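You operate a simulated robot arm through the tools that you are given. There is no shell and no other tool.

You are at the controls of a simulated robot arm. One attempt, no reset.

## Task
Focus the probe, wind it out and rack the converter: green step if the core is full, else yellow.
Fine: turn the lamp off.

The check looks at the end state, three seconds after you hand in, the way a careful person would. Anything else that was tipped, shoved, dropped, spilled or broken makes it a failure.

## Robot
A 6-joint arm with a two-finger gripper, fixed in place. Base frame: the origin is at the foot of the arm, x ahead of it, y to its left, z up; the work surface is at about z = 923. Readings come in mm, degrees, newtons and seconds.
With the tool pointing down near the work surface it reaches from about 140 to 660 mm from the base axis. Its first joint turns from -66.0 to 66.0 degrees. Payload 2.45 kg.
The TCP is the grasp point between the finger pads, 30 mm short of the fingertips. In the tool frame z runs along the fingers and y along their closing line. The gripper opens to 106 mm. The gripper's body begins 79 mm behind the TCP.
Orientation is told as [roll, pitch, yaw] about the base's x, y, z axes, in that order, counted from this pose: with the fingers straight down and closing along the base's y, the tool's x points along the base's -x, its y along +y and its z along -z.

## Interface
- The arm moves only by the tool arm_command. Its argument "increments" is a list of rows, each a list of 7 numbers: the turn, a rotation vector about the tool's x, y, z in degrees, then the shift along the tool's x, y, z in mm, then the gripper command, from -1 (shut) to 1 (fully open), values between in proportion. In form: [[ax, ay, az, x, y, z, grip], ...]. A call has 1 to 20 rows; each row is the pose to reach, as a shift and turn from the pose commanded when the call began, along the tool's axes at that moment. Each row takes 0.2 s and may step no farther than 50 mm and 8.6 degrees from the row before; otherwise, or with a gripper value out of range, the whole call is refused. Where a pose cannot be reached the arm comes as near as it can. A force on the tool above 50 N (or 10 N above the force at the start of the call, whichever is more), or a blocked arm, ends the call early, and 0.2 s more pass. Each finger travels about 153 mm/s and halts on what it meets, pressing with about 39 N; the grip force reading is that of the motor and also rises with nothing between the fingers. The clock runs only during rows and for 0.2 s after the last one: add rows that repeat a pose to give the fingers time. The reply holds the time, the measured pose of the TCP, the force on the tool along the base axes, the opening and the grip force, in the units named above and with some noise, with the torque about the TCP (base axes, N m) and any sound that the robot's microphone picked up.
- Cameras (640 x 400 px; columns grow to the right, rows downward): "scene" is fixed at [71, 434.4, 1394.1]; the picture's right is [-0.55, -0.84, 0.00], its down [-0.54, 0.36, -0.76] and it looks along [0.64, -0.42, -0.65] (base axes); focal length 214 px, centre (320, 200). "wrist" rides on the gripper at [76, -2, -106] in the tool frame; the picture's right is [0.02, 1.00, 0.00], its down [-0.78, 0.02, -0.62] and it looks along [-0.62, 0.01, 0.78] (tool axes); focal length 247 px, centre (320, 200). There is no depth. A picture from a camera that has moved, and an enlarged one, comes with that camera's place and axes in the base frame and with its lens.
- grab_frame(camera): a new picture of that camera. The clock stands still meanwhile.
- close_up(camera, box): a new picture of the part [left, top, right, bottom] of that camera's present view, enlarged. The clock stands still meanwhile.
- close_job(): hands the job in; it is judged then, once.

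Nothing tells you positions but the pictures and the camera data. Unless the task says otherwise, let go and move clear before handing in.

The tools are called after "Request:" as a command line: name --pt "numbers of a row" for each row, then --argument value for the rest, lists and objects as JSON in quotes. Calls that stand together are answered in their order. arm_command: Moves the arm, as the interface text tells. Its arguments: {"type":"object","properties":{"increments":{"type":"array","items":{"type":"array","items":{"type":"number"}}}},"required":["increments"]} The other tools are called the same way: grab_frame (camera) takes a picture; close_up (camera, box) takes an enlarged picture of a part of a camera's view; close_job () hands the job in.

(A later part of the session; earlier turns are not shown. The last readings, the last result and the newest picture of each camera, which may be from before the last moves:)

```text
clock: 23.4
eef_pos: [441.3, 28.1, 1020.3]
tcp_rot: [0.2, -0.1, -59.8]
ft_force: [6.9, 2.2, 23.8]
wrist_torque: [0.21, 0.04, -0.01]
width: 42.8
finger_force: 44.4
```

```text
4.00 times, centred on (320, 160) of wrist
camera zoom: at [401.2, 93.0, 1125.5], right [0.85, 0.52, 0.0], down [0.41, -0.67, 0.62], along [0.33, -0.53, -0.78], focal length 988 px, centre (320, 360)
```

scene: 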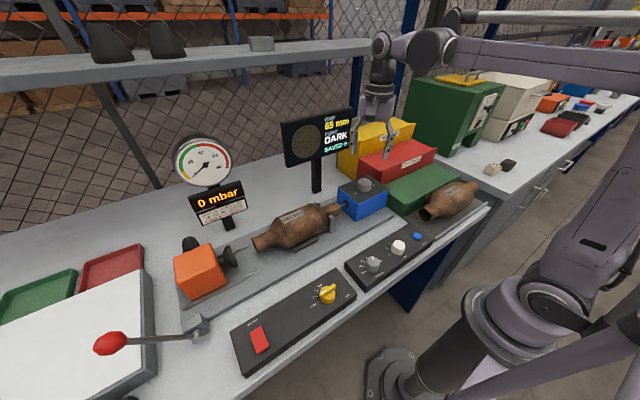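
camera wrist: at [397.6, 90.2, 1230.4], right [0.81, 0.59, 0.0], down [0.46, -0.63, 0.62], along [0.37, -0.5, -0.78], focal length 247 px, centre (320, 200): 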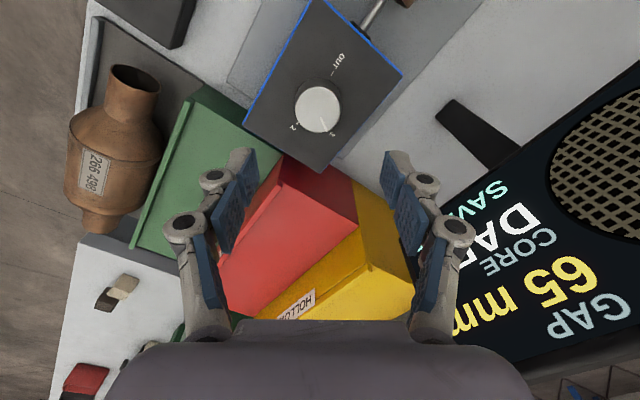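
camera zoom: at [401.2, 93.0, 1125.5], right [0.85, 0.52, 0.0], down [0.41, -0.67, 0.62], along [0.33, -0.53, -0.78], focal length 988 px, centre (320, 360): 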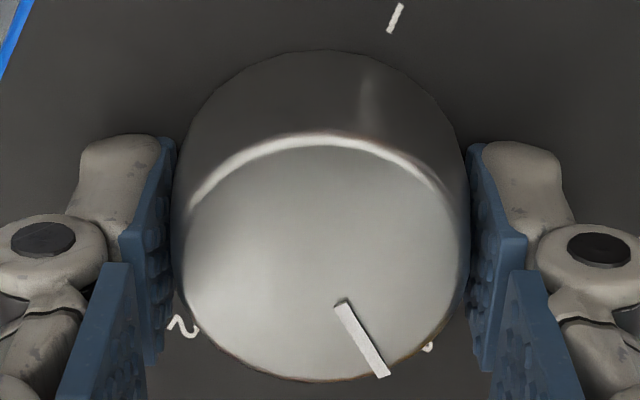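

The knob is held (42.8 mm), but the fingertips are lightly touching the box top. I'll ease up 3 mm and turn counter-clockwise 120° toward OUT.

Request:
arm_command --pt "0 0 0 0 0 -3 -0.4" --pt "0 0 -8 0 0 -3 -0.4" --pt "0 0 -16 0 0 -3 -0.4" --pt "0 0 -24 0 0 -3 -0.4" --pt "0 0 -32 0 0 -3 -0.4" --pt "0 0 -40 0 0 -3 -0.4" --pt "0 0 -48 0 0 -3 -0.4" --pt "0 0 -56 0 0 -3 -0.4" --pt "0 0 -64 0 0 -3 -0.4" --pt "0 0 -72 0 0 -3 -0.4" --pt "0 0 -80 0 0 -3 -0.4" --pt "0 0 -88 0 0 -3 -0.4" --pt "0 0 -96 0 0 -3 -0.4" --pt "0 0 -104 0 0 -3 -0.4" --pt "0 0 -112 0 0 -3 -0.4" --pt "0 0 -118 0 0 -3 -0.4" --pt "0 0 -120 0 0 -3 -0.4" --pt "0 0 -120 0 0 -3 -0.4"

Request:
close_up --camera "wrist" --box '[240, 110, 400, 210]'

Request:
close_up --camera "scene" --box '[270, 100, 430, 230]'

```text
clock: 27.2
eef_pos: [441.1, 31.9, 1021.0]
tcp_rot: [0.2, -0.7, 60.4]
ft_force: [10.5, 28.4, 10.8]
wrist_torque: [0.51, -0.02, 0.01]
width: 42.0
finger_force: 44.8
```

```text
4.00 times, centred on (320, 160) of wrist
camera zoom: at [404.3, -36.7, 1127.0], right [-0.88, 0.48, 0.0], down [0.37, 0.68, 0.63], along [0.3, 0.56, -0.78], focal length 988 px, centre (320, 360)
```

zoom: 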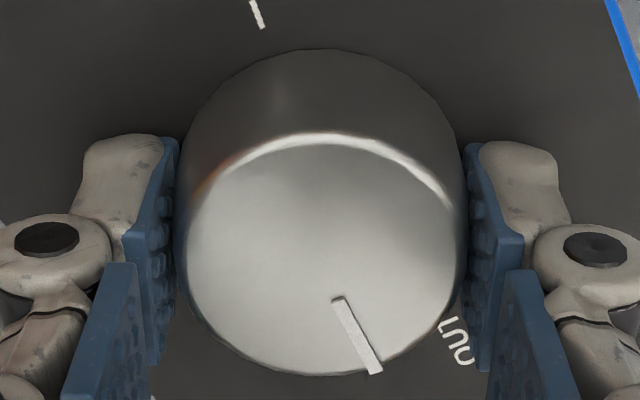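

```text
3.08 times, centred on (350, 165) of scene
camera zoom: at [71.2, 435.2, 1393.8], right [-0.55, -0.84, 0.0], down [-0.54, 0.36, -0.76], along [0.64, -0.42, -0.65], focal length 660 px, centre (228, 308)
```

zoom: 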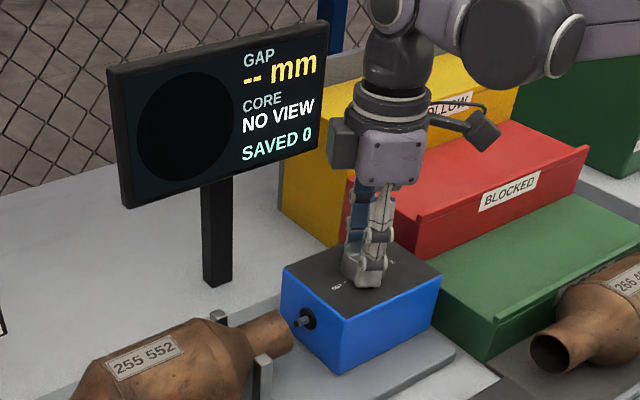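

The probe rod has retracted and the screen shows "NO VIEW". I'll open, lift clear and check the dial.

Request:
arm_command --pt "0 0 0 0 0 0 0.0" --pt "0 0 0 0 0 0 0.4" --pt "0 0 0 0 0 0 0.4" --pt "0 0 0 0 0 -30 0.4" --pt "0 0 0 0 0 -70 0.4" --pt "0 0 0 0 0 -110 0.4" --pt "0 0 0 0 0 -110 0.4"

Request:
close_up --camera "wrist" --box '[240, 60, 400, 160]'

Request:
close_up --camera "scene" --box '[250, 100, 410, 230]'

```text
clock: 28.8
eef_pos: [440.5, 28.2, 1132.8]
tcp_rot: [0.1, -0.1, 60.1]
ft_force: [0.5, -0.1, -0.6]
wrist_torque: [0.03, 0.01, 0.01]
width: 74.1
finger_force: 0.0
```

```text
4.00 times, centred on (320, 110) of wrist
camera zoom: at [403.4, -39.3, 1238.5], right [-0.88, 0.48, 0.0], down [0.37, 0.69, 0.62], along [0.3, 0.55, -0.78], focal length 988 px, centre (320, 560)
```

zoom: 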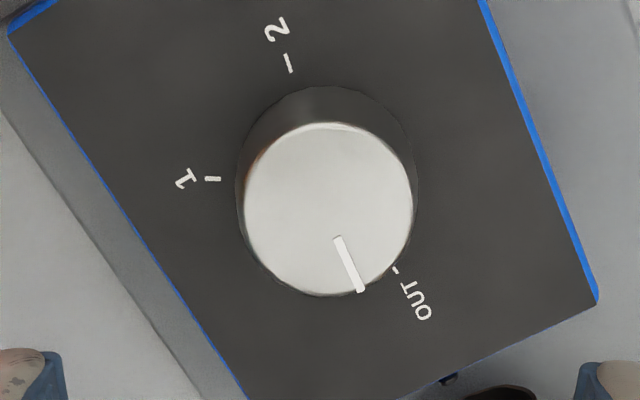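

```text
3.08 times, centred on (330, 165) of scene
camera zoom: at [71.0, 434.4, 1394.1], right [-0.55, -0.84, 0.0], down [-0.54, 0.36, -0.76], along [0.64, -0.42, -0.65], focal length 660 px, centre (289, 308)
```

zoom: 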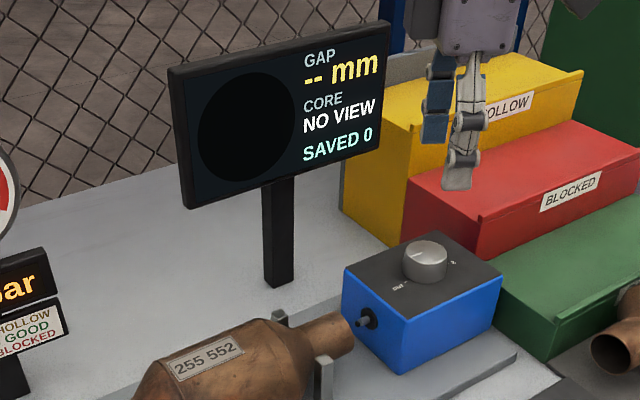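

The pointer sits near 83° while the OUT tick is near 100°, so it's about 16° short. I'll regrasp at yaw 40° with a 2.6 mm centre correction, taking the knob centre as (440.3, 30.8).

Request:
arm_command --pt "0 0 8 -1 0.7 10 0.4" --pt "0 0 16 -2.1 1.5 30 0.4" --pt "0 0 20 -2.1 1.5 60 0.4" --pt "0 0 20 -2.1 1.5 85 0.4" --pt "0 0 20 -2.1 1.5 100 0.4" --pt "0 0 20 -2.1 1.5 109 0.4" --pt "0 0 20 -2.1 1.5 109 0.4"

Request:
close_up --camera "wrist" --box '[240, 110, 400, 210]'

```text
clock: 30.4
eef_pos: [441.5, 30.3, 1022.7]
tcp_rot: [0.0, -0.1, 40.1]
ft_force: [-0.4, 0.1, -0.4]
wrist_torque: [0.03, -0.01, -0.01]
width: 74.5
finger_force: 0.1
```

```text
4.00 times, centred on (320, 160) of wrist
camera zoom: at [383.1, -20.3, 1128.6], right [-0.66, 0.75, 0.0], down [0.59, 0.52, 0.62], along [0.47, 0.41, -0.78], focal length 988 px, centre (320, 360)
```

zoom: 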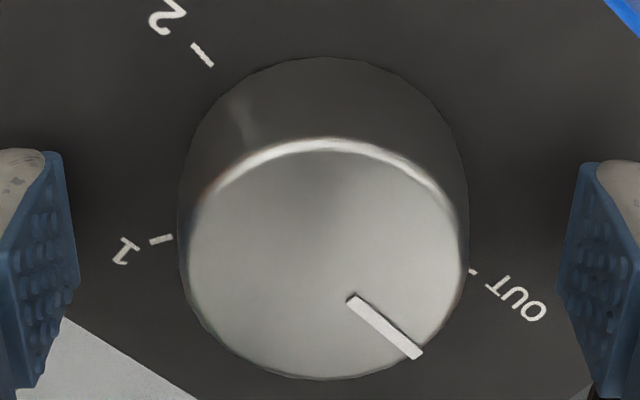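

I now fit OUT at about 99° and the pointer at about 84°. I'll nudge 1–2 mm to the knob axis, close, and turn 17° more.

Request:
arm_command --pt "0 0 0 -1.5 0.9 0 0.4" --pt "0 0 0 -1.5 0.9 0 0.1" --pt "0 0 0 -1.5 0.9 0 -0.4" --pt "0 0 0 -1.5 0.9 0 -0.4" --pt "0 0 0 -1.5 0.9 0 -0.4" --pt "0 0 -6 -1.5 0.9 0 -0.4" --pt "0 0 -12 -1.5 0.9 0 -0.4" --pt "0 0 -17 -1.5 0.9 0 -0.4" --pt "0 0 -17 -1.5 0.9 0 -0.4"

Request:
close_up --camera "wrist" --box '[240, 110, 400, 210]'

```text
clock: 32.4
eef_pos: [440.7, 30.4, 1024.1]
tcp_rot: [0.0, -0.1, 57.1]
ft_force: [2.9, -0.7, 14.8]
wrist_torque: [0.04, -0.15, -1.07]
width: 42.3
finger_force: 45.1
```

```text
4.00 times, centred on (320, 160) of wrist
camera zoom: at [400.8, -33.1, 1129.1], right [-0.85, 0.53, 0.0], down [0.41, 0.67, 0.62], along [0.33, 0.53, -0.78], focal length 988 px, centre (320, 360)
```

zoom: 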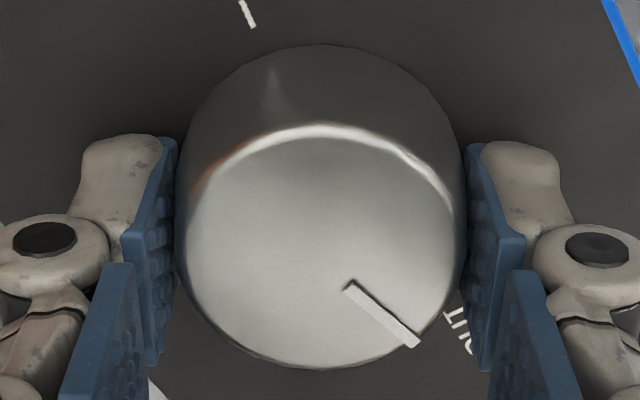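

A wrist torque of −1.07 N m suggests it reached the OUT stop, and the pointer now sits near 100°. I'll release and lift to verify.

Request:
arm_command --pt "0 0 0 0 0 0 0.0" --pt "0 0 0 0 0 0 0.4" --pt "0 0 0 0 0 0 0.4" --pt "0 0 0 0 0 -30 0.4" --pt "0 0 0 0 0 -70 0.4" --pt "0 0 0 0 0 -110 0.4" --pt "0 0 0 0 0 -110 0.4"

Request:
close_up --camera "wrist" --box '[240, 60, 400, 160]'

Request:
close_up --camera "scene" --box '[250, 150, 410, 250]'

Request:
grab_frame --camera "wrist"

```text
clock: 34.0
eef_pos: [440.6, 32.1, 1132.1]
tcp_rot: [0.0, -0.1, 57.0]
ft_force: [0.0, 1.3, -0.1]
wrist_torque: [0.0, 0.02, -0.02]
width: 74.7
finger_force: 0.0
```

```text
4.00 times, centred on (320, 110) of wrist
camera zoom: at [400.6, -32.9, 1238.7], right [-0.85, 0.53, 0.0], down [0.41, 0.67, 0.62], along [0.33, 0.53, -0.78], focal length 988 px, centre (320, 560)
```

zoom: 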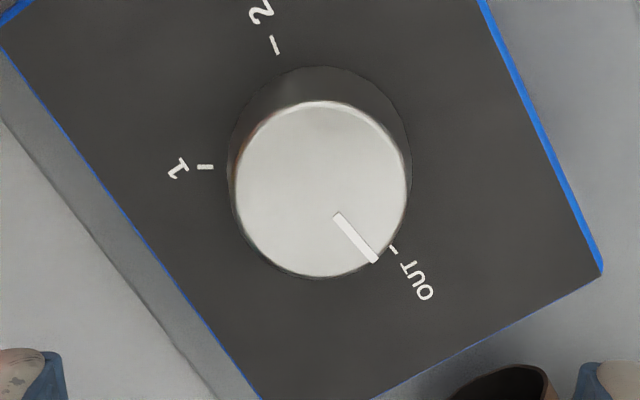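

```text
4.00 times, centred on (330, 200) of scene
camera zoom: at [71.0, 434.4, 1394.1], right [-0.55, -0.84, 0.0], down [-0.54, 0.36, -0.76], along [0.64, -0.42, -0.65], focal length 858 px, centre (280, 200)
```

zoom: 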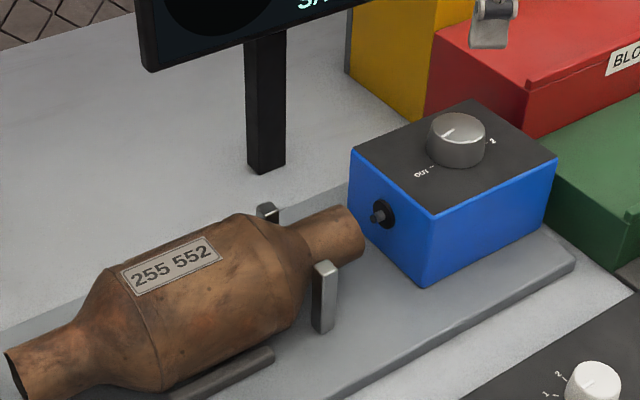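

```text
taken
camera wrist: at [400.6, -32.9, 1238.7], right [-0.85, 0.53, 0.0], down [0.41, 0.67, 0.62], along [0.33, 0.53, -0.78], focal length 247 px, centre (320, 200)
```

wrist: 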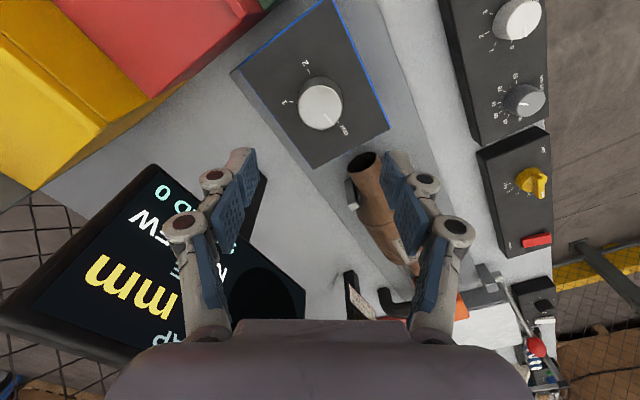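

The dial now points at OUT and the probe is clear of the converter. Before grasping I'll check that yaw 90° (fingers closing along x) is reachable over the green step, and measure the step from above.

Request:
arm_command --pt "0 0 -4 27.9 -9.8 -5 0.4" --pt "0 0 -8 55.8 -19.7 -10 0.6" --pt "0 0 -12 83.7 -29.5 -10 0.8" --pt "0 0 -16 111.7 -39.4 -10 1" --pt "0 0 -20 139.6 -49.2 -10 1" --pt "0 0 -24 167.5 -59 -10 1" --pt "0 0 -29 195.4 -68.9 -10 1" --pt "0 0 -33 223.3 -78.7 -10 1" --pt "0 0 -33 223.3 -78.7 -10 1" --pt "0 0 -33 223.3 -78.7 -10 1"

Request:
grab_frame --camera "wrist"

Request:
grab_frame --camera "scene"

```text
clock: 36.2
eef_pos: [386.2, -197.8, 1143.2]
tcp_rot: [-0.1, 0.0, 90.1]
ft_force: [-0.1, -0.3, -0.1]
wrist_torque: [-0.01, 0.0, 0.01]
width: 106.2
finger_force: 0.1
```

```text
taken
camera wrist: at [387.4, -275.5, 1248.5], right [-1.0, -0.02, 0.0], down [-0.02, 0.78, 0.62], along [-0.01, 0.62, -0.78], focal length 247 px, centre (320, 200)
```

wrist: 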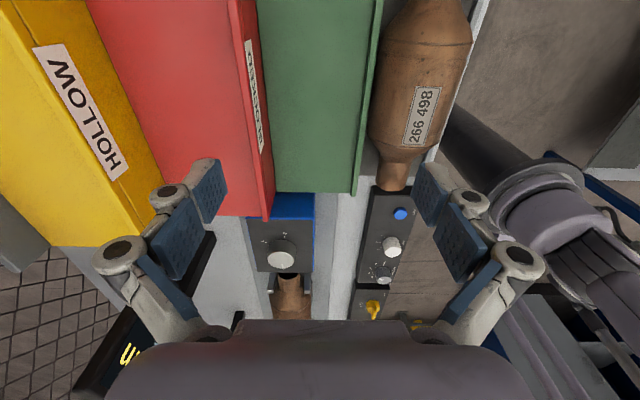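

```text
taken
```

scene: 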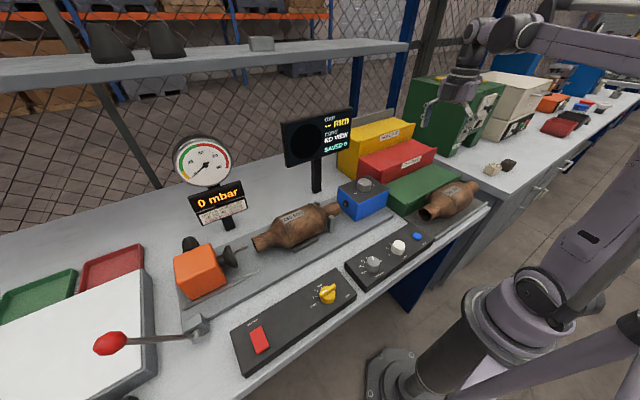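

Yaw 90° is reachable over the green step. I'll zoom to measure its depth and lip.

Request:
close_up --camera "wrist" --box '[220, 0, 460, 150]'

Request:
close_up --camera "wrist" --box '[230, 100, 400, 210]'

Request:
close_up --camera "scene" --box '[370, 140, 490, 220]'

```text
2.67 times, centred on (340, 75) of wrist
camera zoom: at [387.4, -275.5, 1248.5], right [-1.0, -0.02, 0.0], down [-0.02, 0.78, 0.62], along [-0.01, 0.62, -0.78], focal length 659 px, centre (267, 533)
```

zoom: 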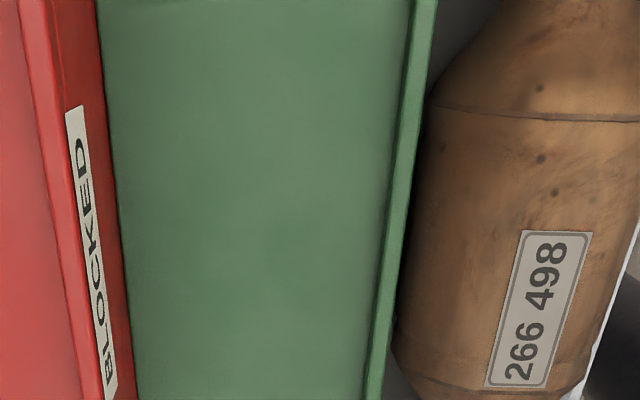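

```text
3.64 times, centred on (315, 155) of wrist
camera zoom: at [387.4, -275.5, 1248.5], right [-1.0, -0.02, 0.0], down [-0.02, 0.78, 0.62], along [-0.01, 0.62, -0.78], focal length 898 px, centre (338, 364)
```

zoom: 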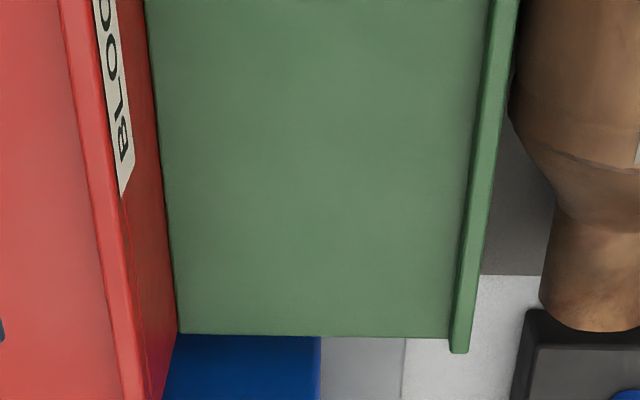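

```text
5.00 times, centred on (430, 180) of scene
camera zoom: at [71.0, 434.4, 1394.1], right [-0.55, -0.84, 0.0], down [-0.54, 0.36, -0.76], along [0.64, -0.42, -0.65], focal length 1072 px, centre (-230, 300)
```

zoom: 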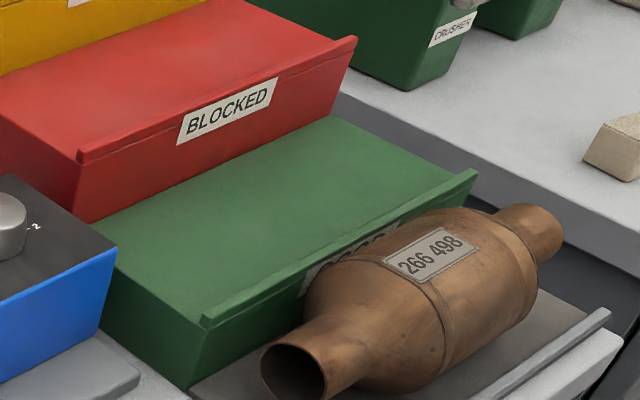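

The green step is flat at z≈950, from the lip at x≈337 to the riser at x≈450, spanning y≈−344 to −53. There is just room for the converter with fingers closing along x. Now I'll go over the rig converter to measure it.

Request:
arm_command --pt "0 0 0 -45.3 -3.9 -10 1" --pt "0 0 0 -90.6 -7.8 -20 1" --pt "0 0 0 -135.8 -11.6 -20 1" --pt "0 0 0 -181.1 -15.5 -20 1" --pt "0 0 0 -226.4 -19.4 -20 1" --pt "0 0 0 -271.7 -23.3 -20 1" --pt "0 0 0 -317 -27.2 -20 1" --pt "0 0 0 -362.2 -31 -20 1" --pt "0 0 0 -407.5 -34.9 -20 1" --pt "0 0 0 -452.8 -38.8 -20 1" --pt "0 0 0 -452.8 -38.8 -20 1" --pt "0 0 0 -452.8 -38.8 -20 1"

Request:
grab_frame --camera "wrist"

Request:
grab_frame --camera "scene"

```text
clock: 38.8
eef_pos: [422.9, 255.0, 1163.6]
tcp_rot: [-0.2, -0.1, 90.1]
ft_force: [0.1, 0.4, -0.6]
wrist_torque: [0.03, -0.05, -0.01]
width: 106.2
finger_force: 0.1
```

```text
taken
camera wrist: at [424.5, 179.0, 1269.5], right [-1.0, -0.02, 0.0], down [-0.02, 0.78, 0.62], along [-0.01, 0.62, -0.78], focal length 247 px, centre (320, 200)
```

wrist: 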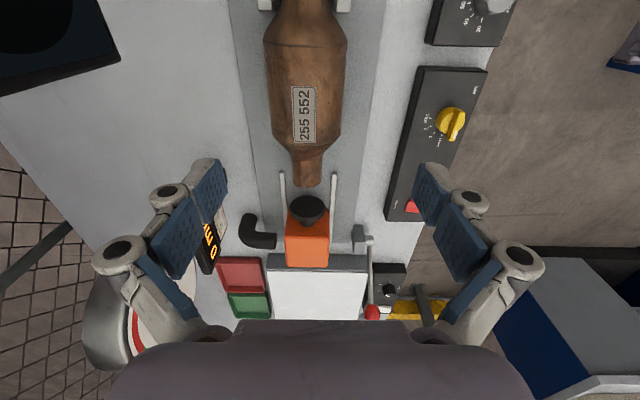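

```text
taken
```

scene: 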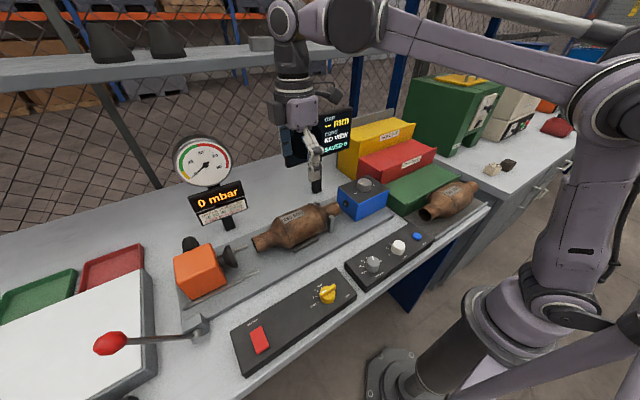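

Request:
close_up --camera "wrist" --box '[220, 0, 400, 112]'

Request:
close_up --camera "wrist" --box '[220, 90, 400, 202]'

Request:
close_up --camera "scene" --box '[235, 185, 355, 260]'

```text
3.56 times, centred on (310, 56) of wrist
camera zoom: at [424.5, 179.0, 1269.5], right [-1.0, -0.02, 0.0], down [-0.02, 0.78, 0.62], along [-0.01, 0.62, -0.78], focal length 878 px, centre (356, 712)
```

zoom: 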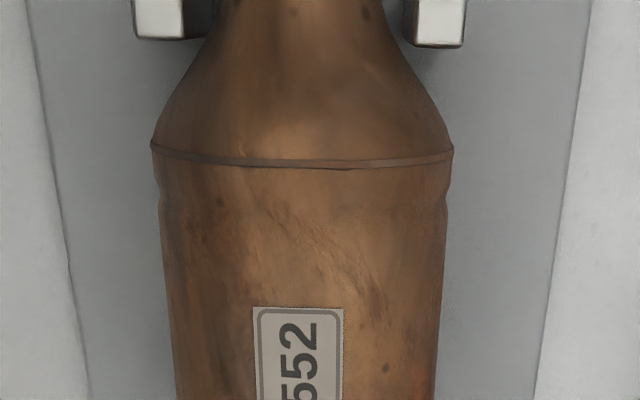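

```text
3.56 times, centred on (310, 146) of wrist
camera zoom: at [424.5, 179.0, 1269.5], right [-1.0, -0.02, 0.0], down [-0.02, 0.78, 0.62], along [-0.01, 0.62, -0.78], focal length 878 px, centre (356, 392)
```

zoom: 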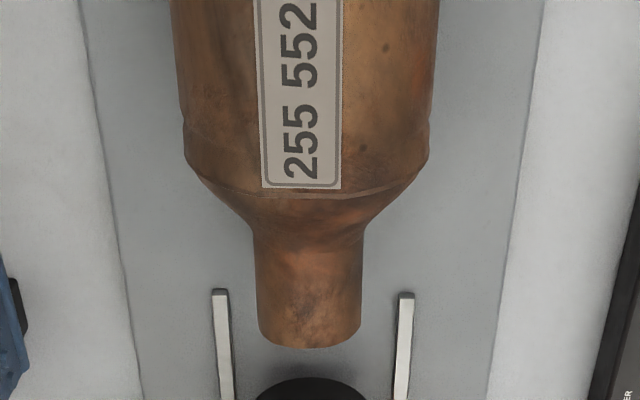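

```text
5.33 times, centred on (295, 222) of scene
camera zoom: at [71.0, 434.4, 1394.1], right [-0.55, -0.84, 0.0], down [-0.54, 0.36, -0.76], along [0.64, -0.42, -0.65], focal length 1144 px, centre (453, 80)
```

zoom: 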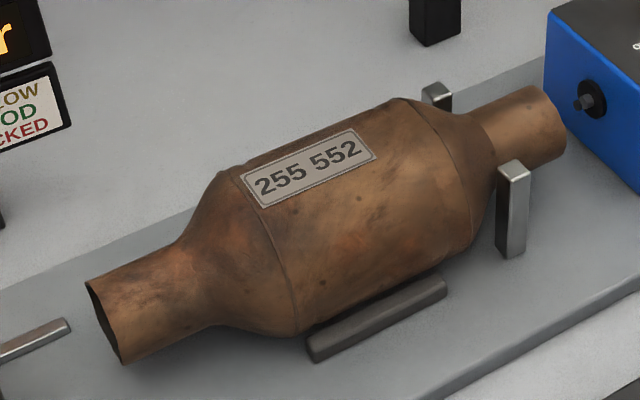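

The rig converter's body is about 88 mm wide, centred near (440, 257) with its axis at about z 957. I'll shift +17 mm in x and lower partway to recheck centring between the fingers.

Request:
arm_command --pt "0 0 0 -2 -17.4 20 1" --pt "0 0 0 -2 -17.4 60 1" --pt "0 0 0 -2 -17.4 100 1" --pt "0 0 0 -2 -17.4 115 1" --pt "0 0 0 -2 -17.4 115 1"

Request:
grab_frame --camera "wrist"

Request:
close_up --camera "scene" --box '[235, 160, 395, 270]'

```text
clock: 40.0
eef_pos: [441.8, 256.3, 1047.9]
tcp_rot: [-0.1, -0.1, 90.1]
ft_force: [-0.4, -0.4, 0.2]
wrist_torque: [-0.02, 0.02, 0.0]
width: 106.1
finger_force: 0.0
```

```text
taken
camera wrist: at [442.7, 180.5, 1153.7], right [-1.0, -0.02, 0.0], down [-0.02, 0.78, 0.62], along [-0.01, 0.62, -0.78], focal length 247 px, centre (320, 200)
```

wrist: 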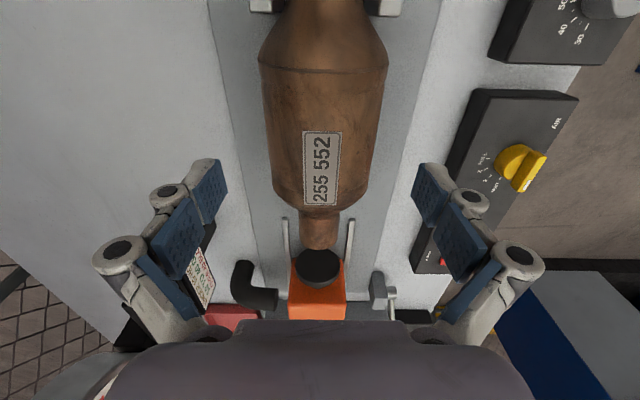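

```text
3.64 times, centred on (315, 215) of scene
camera zoom: at [71.0, 434.4, 1394.1], right [-0.55, -0.84, 0.0], down [-0.54, 0.36, -0.76], along [0.64, -0.42, -0.65], focal length 780 px, centre (338, 146)
```

zoom: 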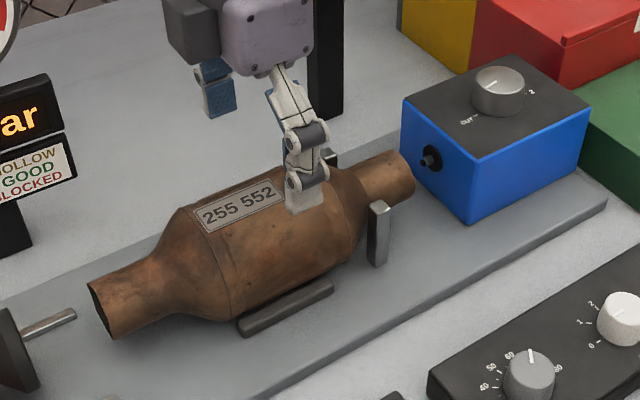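

The converter is centred to within about 2 mm, and I'll apply that correction. Then I'll lower with the fingers fully open to TCP z≈972, keeping the tips above the side rail.

Request:
arm_command --pt "0 0 0 -2 2.2 20 1" --pt "0 0 0 -2 2.2 40 1" --pt "0 0 0 -2 2.2 55 1" --pt "0 0 0 -2 2.2 66 1" --pt "0 0 0 -2 2.2 74 1" --pt "0 0 0 -2 2.2 74 1"

Request:
grab_frame --camera "wrist"

Request:
close_up --camera "scene" --box '[235, 160, 395, 270]'

```text
clock: 41.4
eef_pos: [439.5, 258.3, 974.2]
tcp_rot: [-0.2, -0.1, 90.1]
ft_force: [-0.2, -0.2, 0.2]
wrist_torque: [0.01, -0.01, -0.01]
width: 105.8
finger_force: 0.0
```

```text
taken
camera wrist: at [440.9, 182.1, 1079.9], right [-1.0, -0.02, 0.0], down [-0.02, 0.78, 0.62], along [-0.01, 0.62, -0.78], focal length 247 px, centre (320, 200)
```

wrist: 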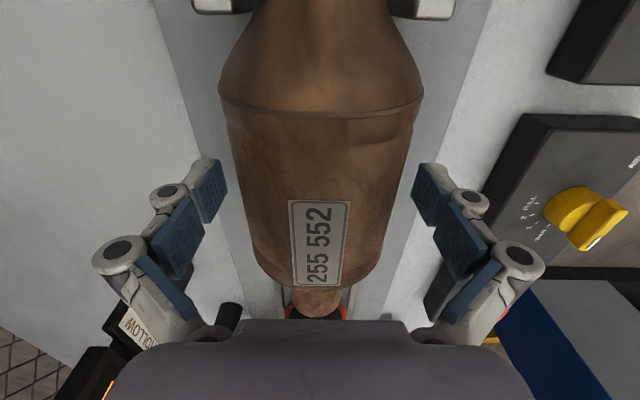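

```text
3.64 times, centred on (315, 215) of scene
camera zoom: at [71.0, 434.4, 1394.1], right [-0.55, -0.84, 0.0], down [-0.54, 0.36, -0.76], along [0.64, -0.42, -0.65], focal length 780 px, centre (338, 146)
```

zoom: 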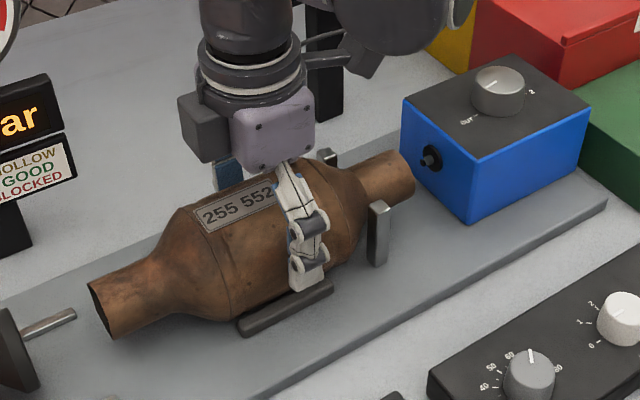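

Request:
close_up --camera "wrist" --box '[180, 100, 460, 275]'

Request:
close_up --camera "scene" --box '[285, 190, 345, 250]'

```text
2.29 times, centred on (320, 188) of wrist
camera zoom: at [440.9, 182.1, 1079.9], right [-1.0, -0.02, 0.0], down [-0.02, 0.78, 0.62], along [-0.01, 0.62, -0.78], focal length 564 px, centre (320, 229)
```

zoom: 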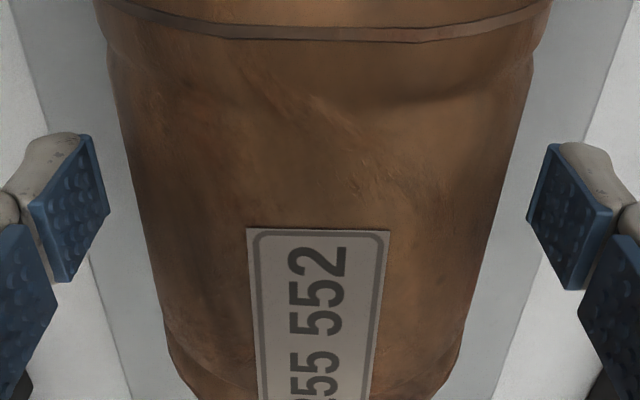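

```text
6.67 times, centred on (315, 220) of scene
camera zoom: at [71.0, 434.4, 1394.1], right [-0.55, -0.84, 0.0], down [-0.54, 0.36, -0.76], along [0.64, -0.42, -0.65], focal length 1430 px, centre (353, 67)
```

zoom: 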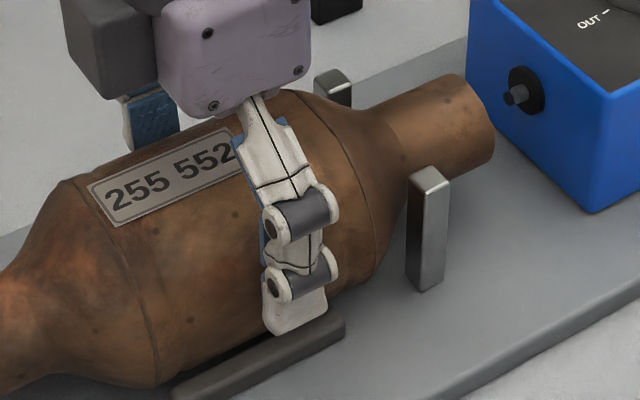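

The body is centred between the fingers, so I'll close on it.

Request:
arm_command --pt "0 0 0 0 0 0 0.8" --pt "0 0 0 0 0 0 0.6" --pt "0 0 0 0 0 0 0.3" --pt "0 0 0 0 0 0 0.0" --pt "0 0 0 0 0 0 -0.5" --pt "0 0 0 0 0 0 -1" --pt "0 0 0 0 0 0 -1"

Request:
close_up --camera "wrist" --box '[180, 100, 460, 275]'

```text
clock: 43.0
eef_pos: [440.3, 258.6, 974.7]
tcp_rot: [-0.3, -0.1, 90.1]
ft_force: [8.3, 1.4, 12.6]
wrist_torque: [-0.05, -0.45, -0.04]
width: 88.0
finger_force: 38.8
```

```text
2.29 times, centred on (320, 188) of wrist
camera zoom: at [441.2, 182.1, 1080.3], right [-1.0, -0.02, 0.0], down [-0.02, 0.78, 0.62], along [-0.01, 0.62, -0.78], focal length 564 px, centre (320, 229)
```

zoom: 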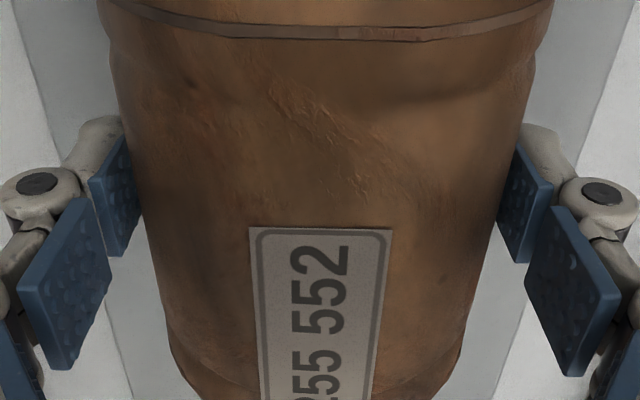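

It's gripped at 88 mm. I'll lift slowly a few millimetres first to check the load.

Request:
arm_command --pt "0 0 0 0 0 -2 -1" --pt "0 0 0 0 0 -4 -1" --pt "0 0 0 0 0 -7 -1" --pt "0 0 0 0 0 -10 -1" --pt "0 0 0 0 0 -10 -1"

Request:
close_up --camera "scene" --box '[235, 160, 395, 270]'

Request:
grab_frame --camera "wrist"

```text
clock: 44.2
eef_pos: [439.7, 258.8, 984.2]
tcp_rot: [-0.1, 0.0, 90.1]
ft_force: [-0.1, 0.6, -11.7]
wrist_torque: [-0.08, -0.04, -0.02]
width: 88.2
finger_force: 39.3
```

```text
3.64 times, centred on (315, 215) of scene
camera zoom: at [71.2, 434.5, 1394.1], right [-0.55, -0.84, 0.0], down [-0.54, 0.36, -0.76], along [0.64, -0.42, -0.65], focal length 780 px, centre (338, 146)
```

zoom: 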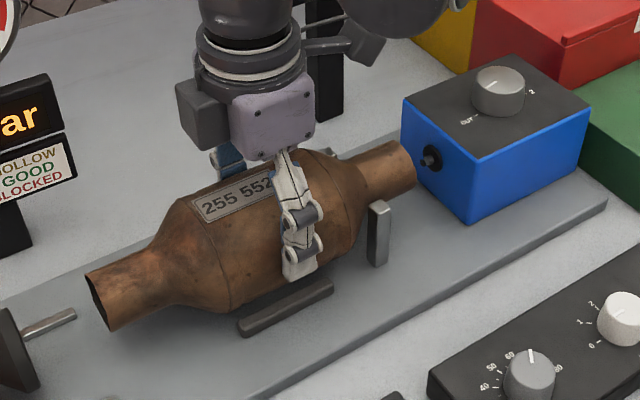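

```text
taken
camera wrist: at [441.2, 181.9, 1090.1], right [-1.0, -0.02, 0.0], down [-0.02, 0.78, 0.62], along [-0.01, 0.62, -0.78], focal length 247 px, centre (320, 200)
```

wrist: 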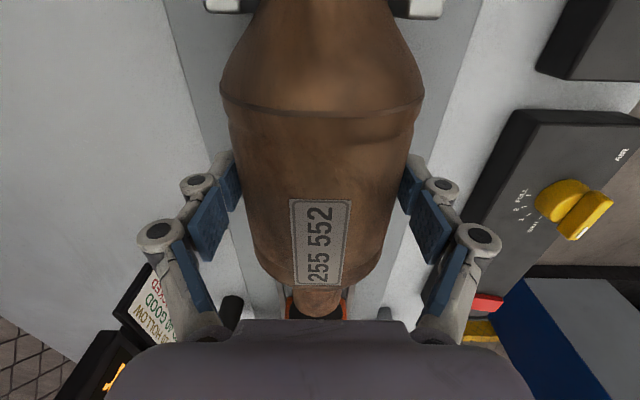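

The converter is off its cradle, balanced, at about 1.2 kg. I'll raise it to z≈1120.

Request:
arm_command --pt "0 0 0 0 0 -8 -1" --pt "0 0 0 0 0 -22 -1" --pt "0 0 0 0 0 -42 -1" --pt "0 0 0 0 0 -66 -1" --pt "0 0 0 0 0 -92 -1" --pt "0 0 0 0 0 -116 -1" --pt "0 0 0 0 0 -130 -1" --pt "0 0 0 0 0 -136 -1" --pt "0 0 0 0 0 -136 -1"

Request:
grab_frame --camera "scene"

```text
clock: 46.2
eef_pos: [439.1, 259.2, 1120.4]
tcp_rot: [0.0, -0.2, 90.1]
ft_force: [0.6, 0.6, -12.1]
wrist_torque: [-0.09, -0.01, 0.01]
width: 88.0
finger_force: 39.0
```

```text
taken
```

scene: 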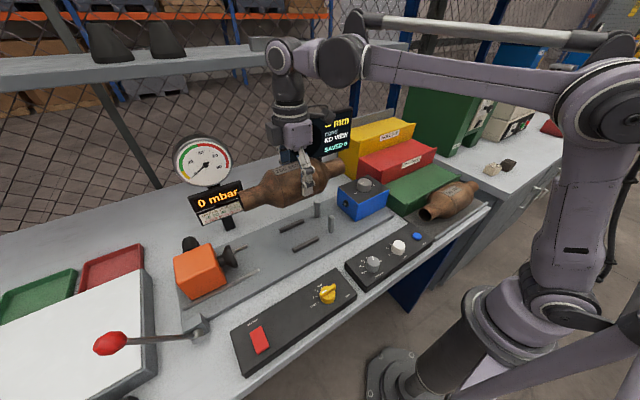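

The converter is held firmly and clear of the rig. Now I'll carry it smoothly across to above the green step at about (388, −200).

Request:
arm_command --pt "0 0 0 9.2 1 0 -1" --pt "0 0 0 27.5 3.1 0 -1" --pt "0 0 0 55 6.2 0 -1" --pt "0 0 0 91.8 10.2 0 -1" --pt "0 0 0 132 14.7 0 -1" --pt "0 0 0 173 19.3 0 -1" --pt "0 0 0 215 24 0 -1" --pt "0 0 0 257 28.6 0 -1" --pt "0 0 0 298 33.2 0 -1" --pt "0 0 0 338 37.6 0 -1" --pt "0 0 0 375 41.7 0 -1" --pt "0 0 0 407 45.3 0 -1" --pt "0 0 0 433 48.2 0 -1" --pt "0 0 0 450 50 0 -1" --pt "0 0 0 459.2 51.1 0 -1" --pt "0 0 0 459.2 51.1 0 -1" --pt "0 0 0 459.2 51.1 0 -1"

Request:
grab_frame --camera "scene"

Request:
grab_frame --camera "wrist"

Request:
close_up --camera "scene" --box '[360, 90, 500, 230]'

```text
clock: 49.8
eef_pos: [389.0, -201.9, 1119.9]
tcp_rot: [-0.1, 0.0, 90.1]
ft_force: [0.5, 0.0, -11.8]
wrist_torque: [-0.09, 0.0, -0.01]
width: 88.0
finger_force: 39.0
```

```text
taken
```

scene: 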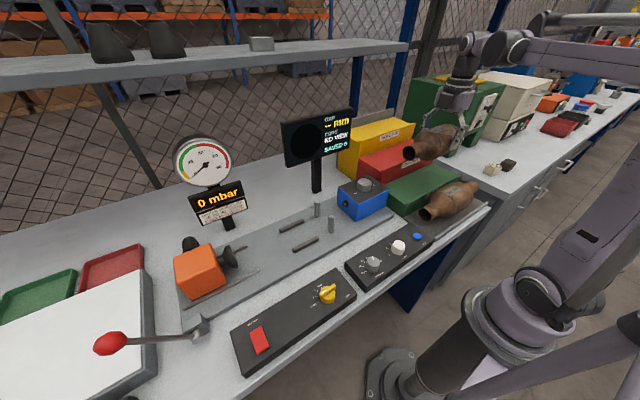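

```text
taken
camera wrist: at [390.2, -278.1, 1225.4], right [-1.0, -0.02, 0.0], down [-0.02, 0.78, 0.62], along [-0.01, 0.62, -0.78], focal length 247 px, centre (320, 200)
```

wrist: 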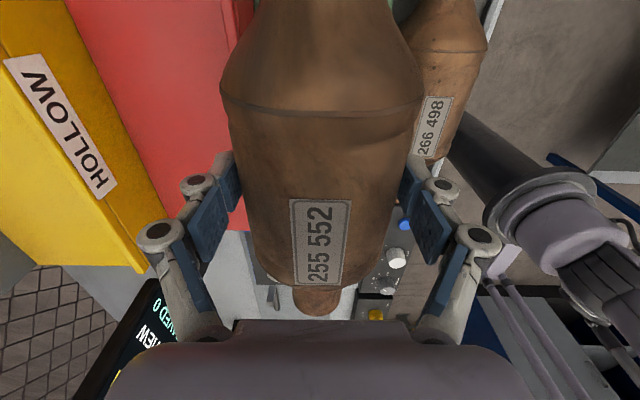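

```text
2.86 times, centred on (430, 160) of scene
camera zoom: at [71.2, 434.3, 1394.1], right [-0.55, -0.84, 0.0], down [-0.54, 0.36, -0.76], along [0.64, -0.42, -0.65], focal length 613 px, centre (6, 314)
```

zoom: 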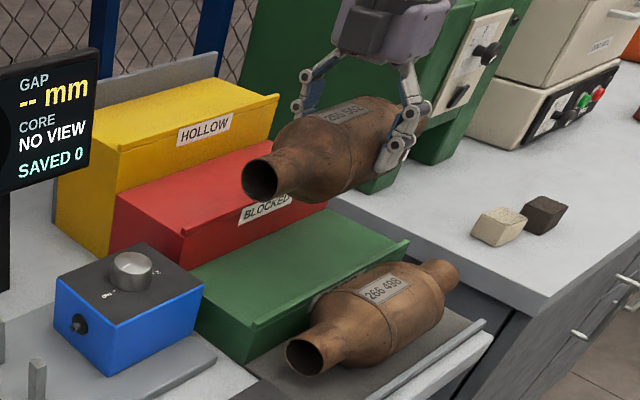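

The converter is aligned over the green step, with its +y end at y≈−76 against a step spanning −55 to −350. I'll shift 3 mm forward for riser clearance and lower to just above contact.

Request:
arm_command --pt "0 0 0 0 3 8 -1" --pt "0 0 0 0 3 25 -1" --pt "0 0 0 0 3 45 -1" --pt "0 0 0 0 3 65 -1" --pt "0 0 0 0 3 82 -1" --pt "0 0 0 0 3 92 -1" --pt "0 0 0 0 3 96 -1" --pt "0 0 0 0 3 96 -1"

Request:
close_up --camera "scene" --box '[380, 130, 500, 230]'

Request:
grab_frame --camera "wrist"

```text
clock: 51.6
eef_pos: [386.2, -201.0, 1024.1]
tcp_rot: [-0.1, 0.0, 90.1]
ft_force: [0.3, -0.5, -11.9]
wrist_torque: [-0.07, -0.01, -0.02]
width: 87.9
finger_force: 38.9
```

```text
4.00 times, centred on (440, 180) of scene
camera zoom: at [71.2, 434.3, 1394.1], right [-0.55, -0.84, 0.0], down [-0.54, 0.36, -0.76], along [0.64, -0.42, -0.65], focal length 858 px, centre (-160, 280)
```

zoom: 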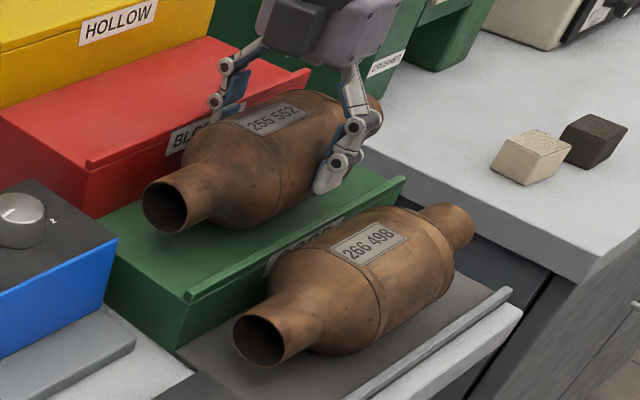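

```text
taken
camera wrist: at [387.0, -277.6, 1128.9], right [-1.0, -0.02, 0.0], down [-0.02, 0.78, 0.62], along [-0.01, 0.62, -0.78], focal length 247 px, centre (320, 200)
```

wrist: 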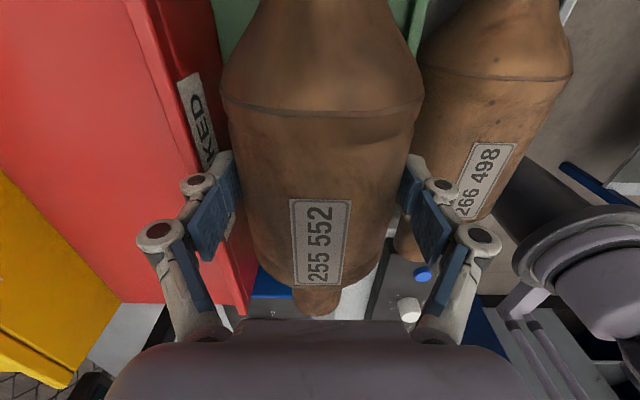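

It's about to land with clearance on both sides. I'll descend slowly, watching the force.

Request:
arm_command --pt "0 0 0 0 0 3 -1" --pt "0 0 0 0 0 6 -1" --pt "0 0 0 0 0 8 -1" --pt "0 0 0 0 0 8 -1"

Request:
close_up --camera "scene" --box '[395, 160, 475, 220]'

```text
clock: 52.6
eef_pos: [385.9, -201.0, 1015.5]
tcp_rot: [-0.1, -0.1, 90.1]
ft_force: [0.2, 0.8, -11.0]
wrist_torque: [-0.09, -0.02, 0.0]
width: 87.9
finger_force: 39.2
```

```text
6.67 times, centred on (435, 190) of scene
camera zoom: at [71.2, 434.3, 1394.1], right [-0.55, -0.84, 0.0], down [-0.54, 0.36, -0.76], along [0.64, -0.42, -0.65], focal length 1430 px, centre (-447, 267)
```

zoom: 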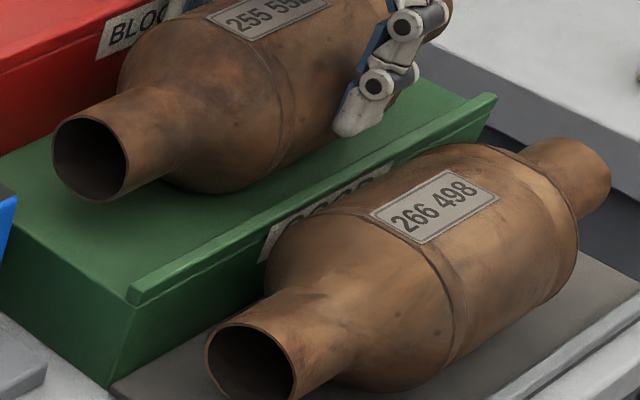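

Request:
arm_command --pt "0 0 0 0 0 2 -1" --pt "0 0 0 0 0 4 -1" --pt "0 0 0 0 0 4 -1"

```text
clock: 53.4
eef_pos: [386.1, -200.6, 1011.9]
tcp_rot: [-0.1, 0.0, 90.1]
ft_force: [-1.4, -0.9, 20.4]
wrist_torque: [0.0, 0.01, -0.05]
width: 88.3
finger_force: 38.8
```

It made contact with the step at TCP z≈1012. I'll relax the press by 1 mm and open gently to about 98 mm.

Request:
arm_command --pt "0 0 0 0 0 -1 -1" --pt "0 0 0 0 0 -1 0.5" --pt "0 0 0 0 0 -1 0.66" --pt "0 0 0 0 0 -1 0.7" --pt "0 0 0 0 0 -1 0.74" --pt "0 0 0 0 0 -1 0.78" --pt "0 0 0 0 0 -1 0.82" --pt "0 0 0 0 0 -1 0.82" --pt "0 0 0 0 0 -1 0.82"

Request:
grab_frame --camera "wrist"

Request:
close_up --camera "scene" --box '[390, 130, 490, 220]'

Request:
close_up --camera "wrist" --box '[180, 100, 460, 275]'

```text
clock: 55.4
eef_pos: [385.5, -200.3, 1012.4]
tcp_rot: [-0.1, -0.1, 90.2]
ft_force: [-3.1, 0.5, -1.8]
wrist_torque: [-0.03, 0.06, -0.01]
width: 93.6
finger_force: 0.1
```

```text
taken
camera wrist: at [387.3, -277.2, 1118.3], right [-1.0, -0.02, 0.0], down [-0.02, 0.78, 0.62], along [-0.01, 0.62, -0.78], focal length 247 px, centre (320, 200)
```

wrist: 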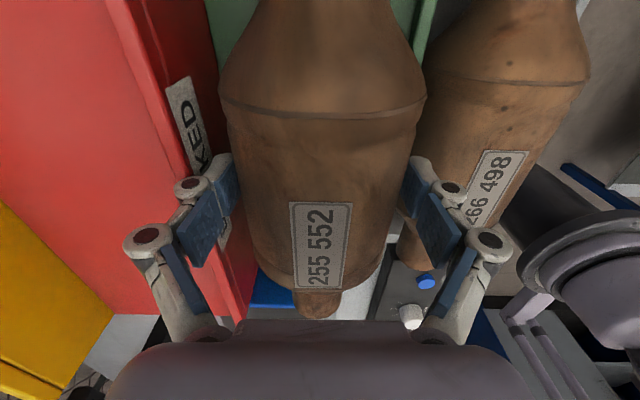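

```text
4.44 times, centred on (440, 175) of scene
camera zoom: at [70.9, 434.4, 1394.1], right [-0.55, -0.84, 0.0], down [-0.54, 0.36, -0.76], along [0.64, -0.42, -0.65], focal length 953 px, centre (-213, 311)
```

zoom: 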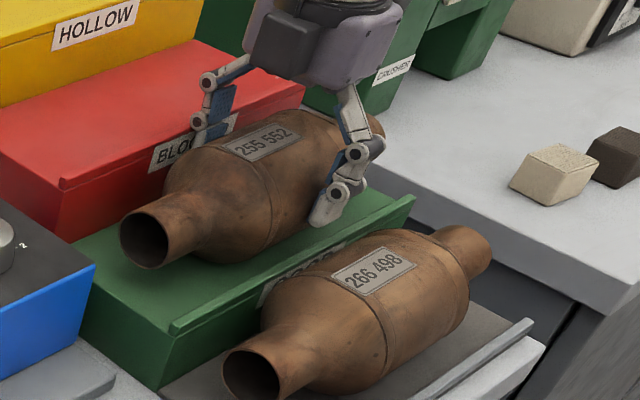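

```text
2.29 times, centred on (320, 188) of wrist
camera zoom: at [387.3, -277.2, 1118.3], right [-1.0, -0.02, 0.0], down [-0.02, 0.78, 0.62], along [-0.01, 0.62, -0.78], focal length 564 px, centre (320, 229)
```

zoom: 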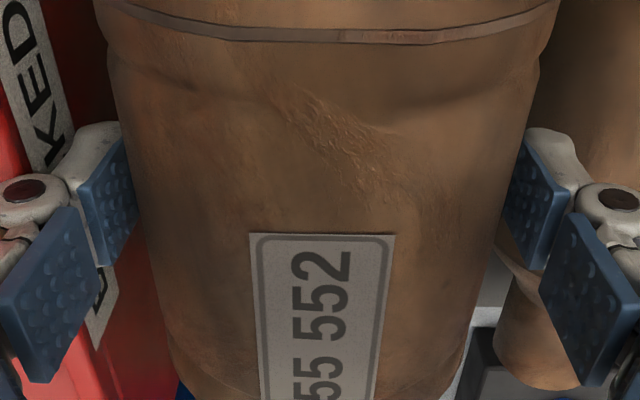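

The converter is resting on the step, but the front finger reads a small sideways push, so it may be leaning toward the lip. Before letting go I'll check the step's slope.

Request:
close_up --camera "scene" --box '[375, 165, 435, 215]'

Request:
close_up --camera "wrist" --box '[180, 0, 300, 75]'

Request:
close_up --camera "wrist" --box '[380, 0, 500, 75]'

```text
8.00 times, centred on (405, 190) of scene
camera zoom: at [70.9, 434.4, 1394.1], right [-0.55, -0.84, 0.0], down [-0.54, 0.36, -0.76], along [0.64, -0.42, -0.65], focal length 1716 px, centre (-360, 280)
```

zoom: 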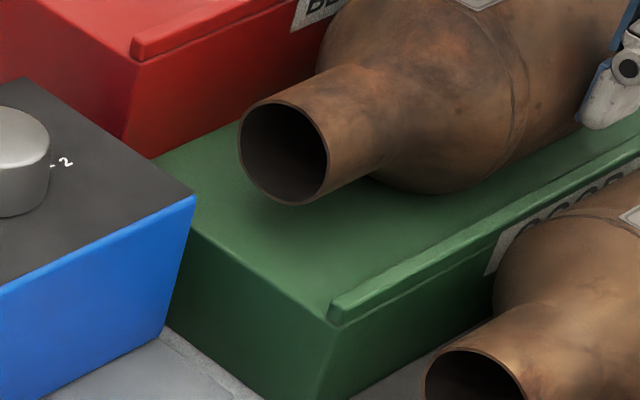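

```text
5.33 times, centred on (240, 38) of wrist
camera zoom: at [387.3, -277.2, 1118.3], right [-1.0, -0.02, 0.0], down [-0.02, 0.78, 0.62], along [-0.01, 0.62, -0.78], focal length 1317 px, centre (747, 1067)
```

zoom: 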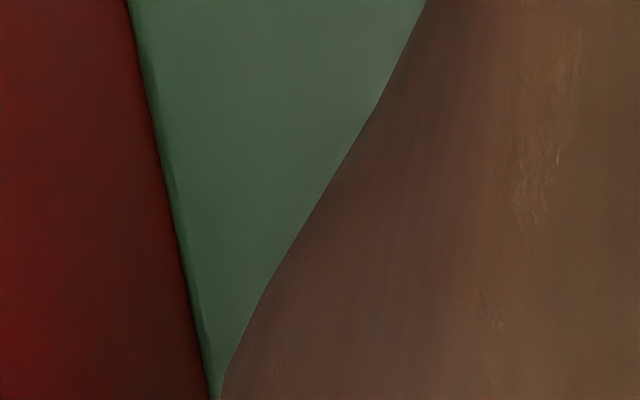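

```text
5.33 times, centred on (440, 38) of wrist
camera zoom: at [387.3, -277.2, 1118.3], right [-1.0, -0.02, 0.0], down [-0.02, 0.78, 0.62], along [-0.01, 0.62, -0.78], focal length 1317 px, centre (-320, 1067)
```

zoom: 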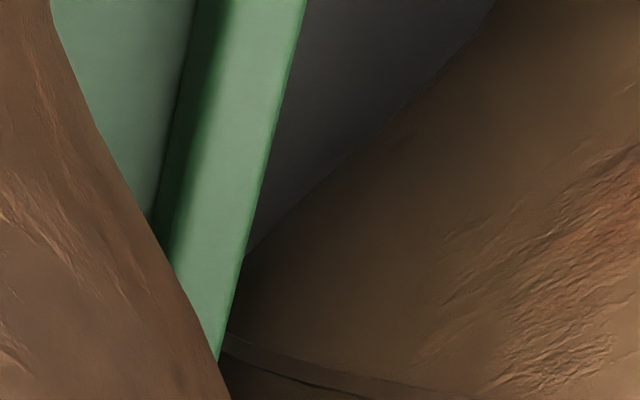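

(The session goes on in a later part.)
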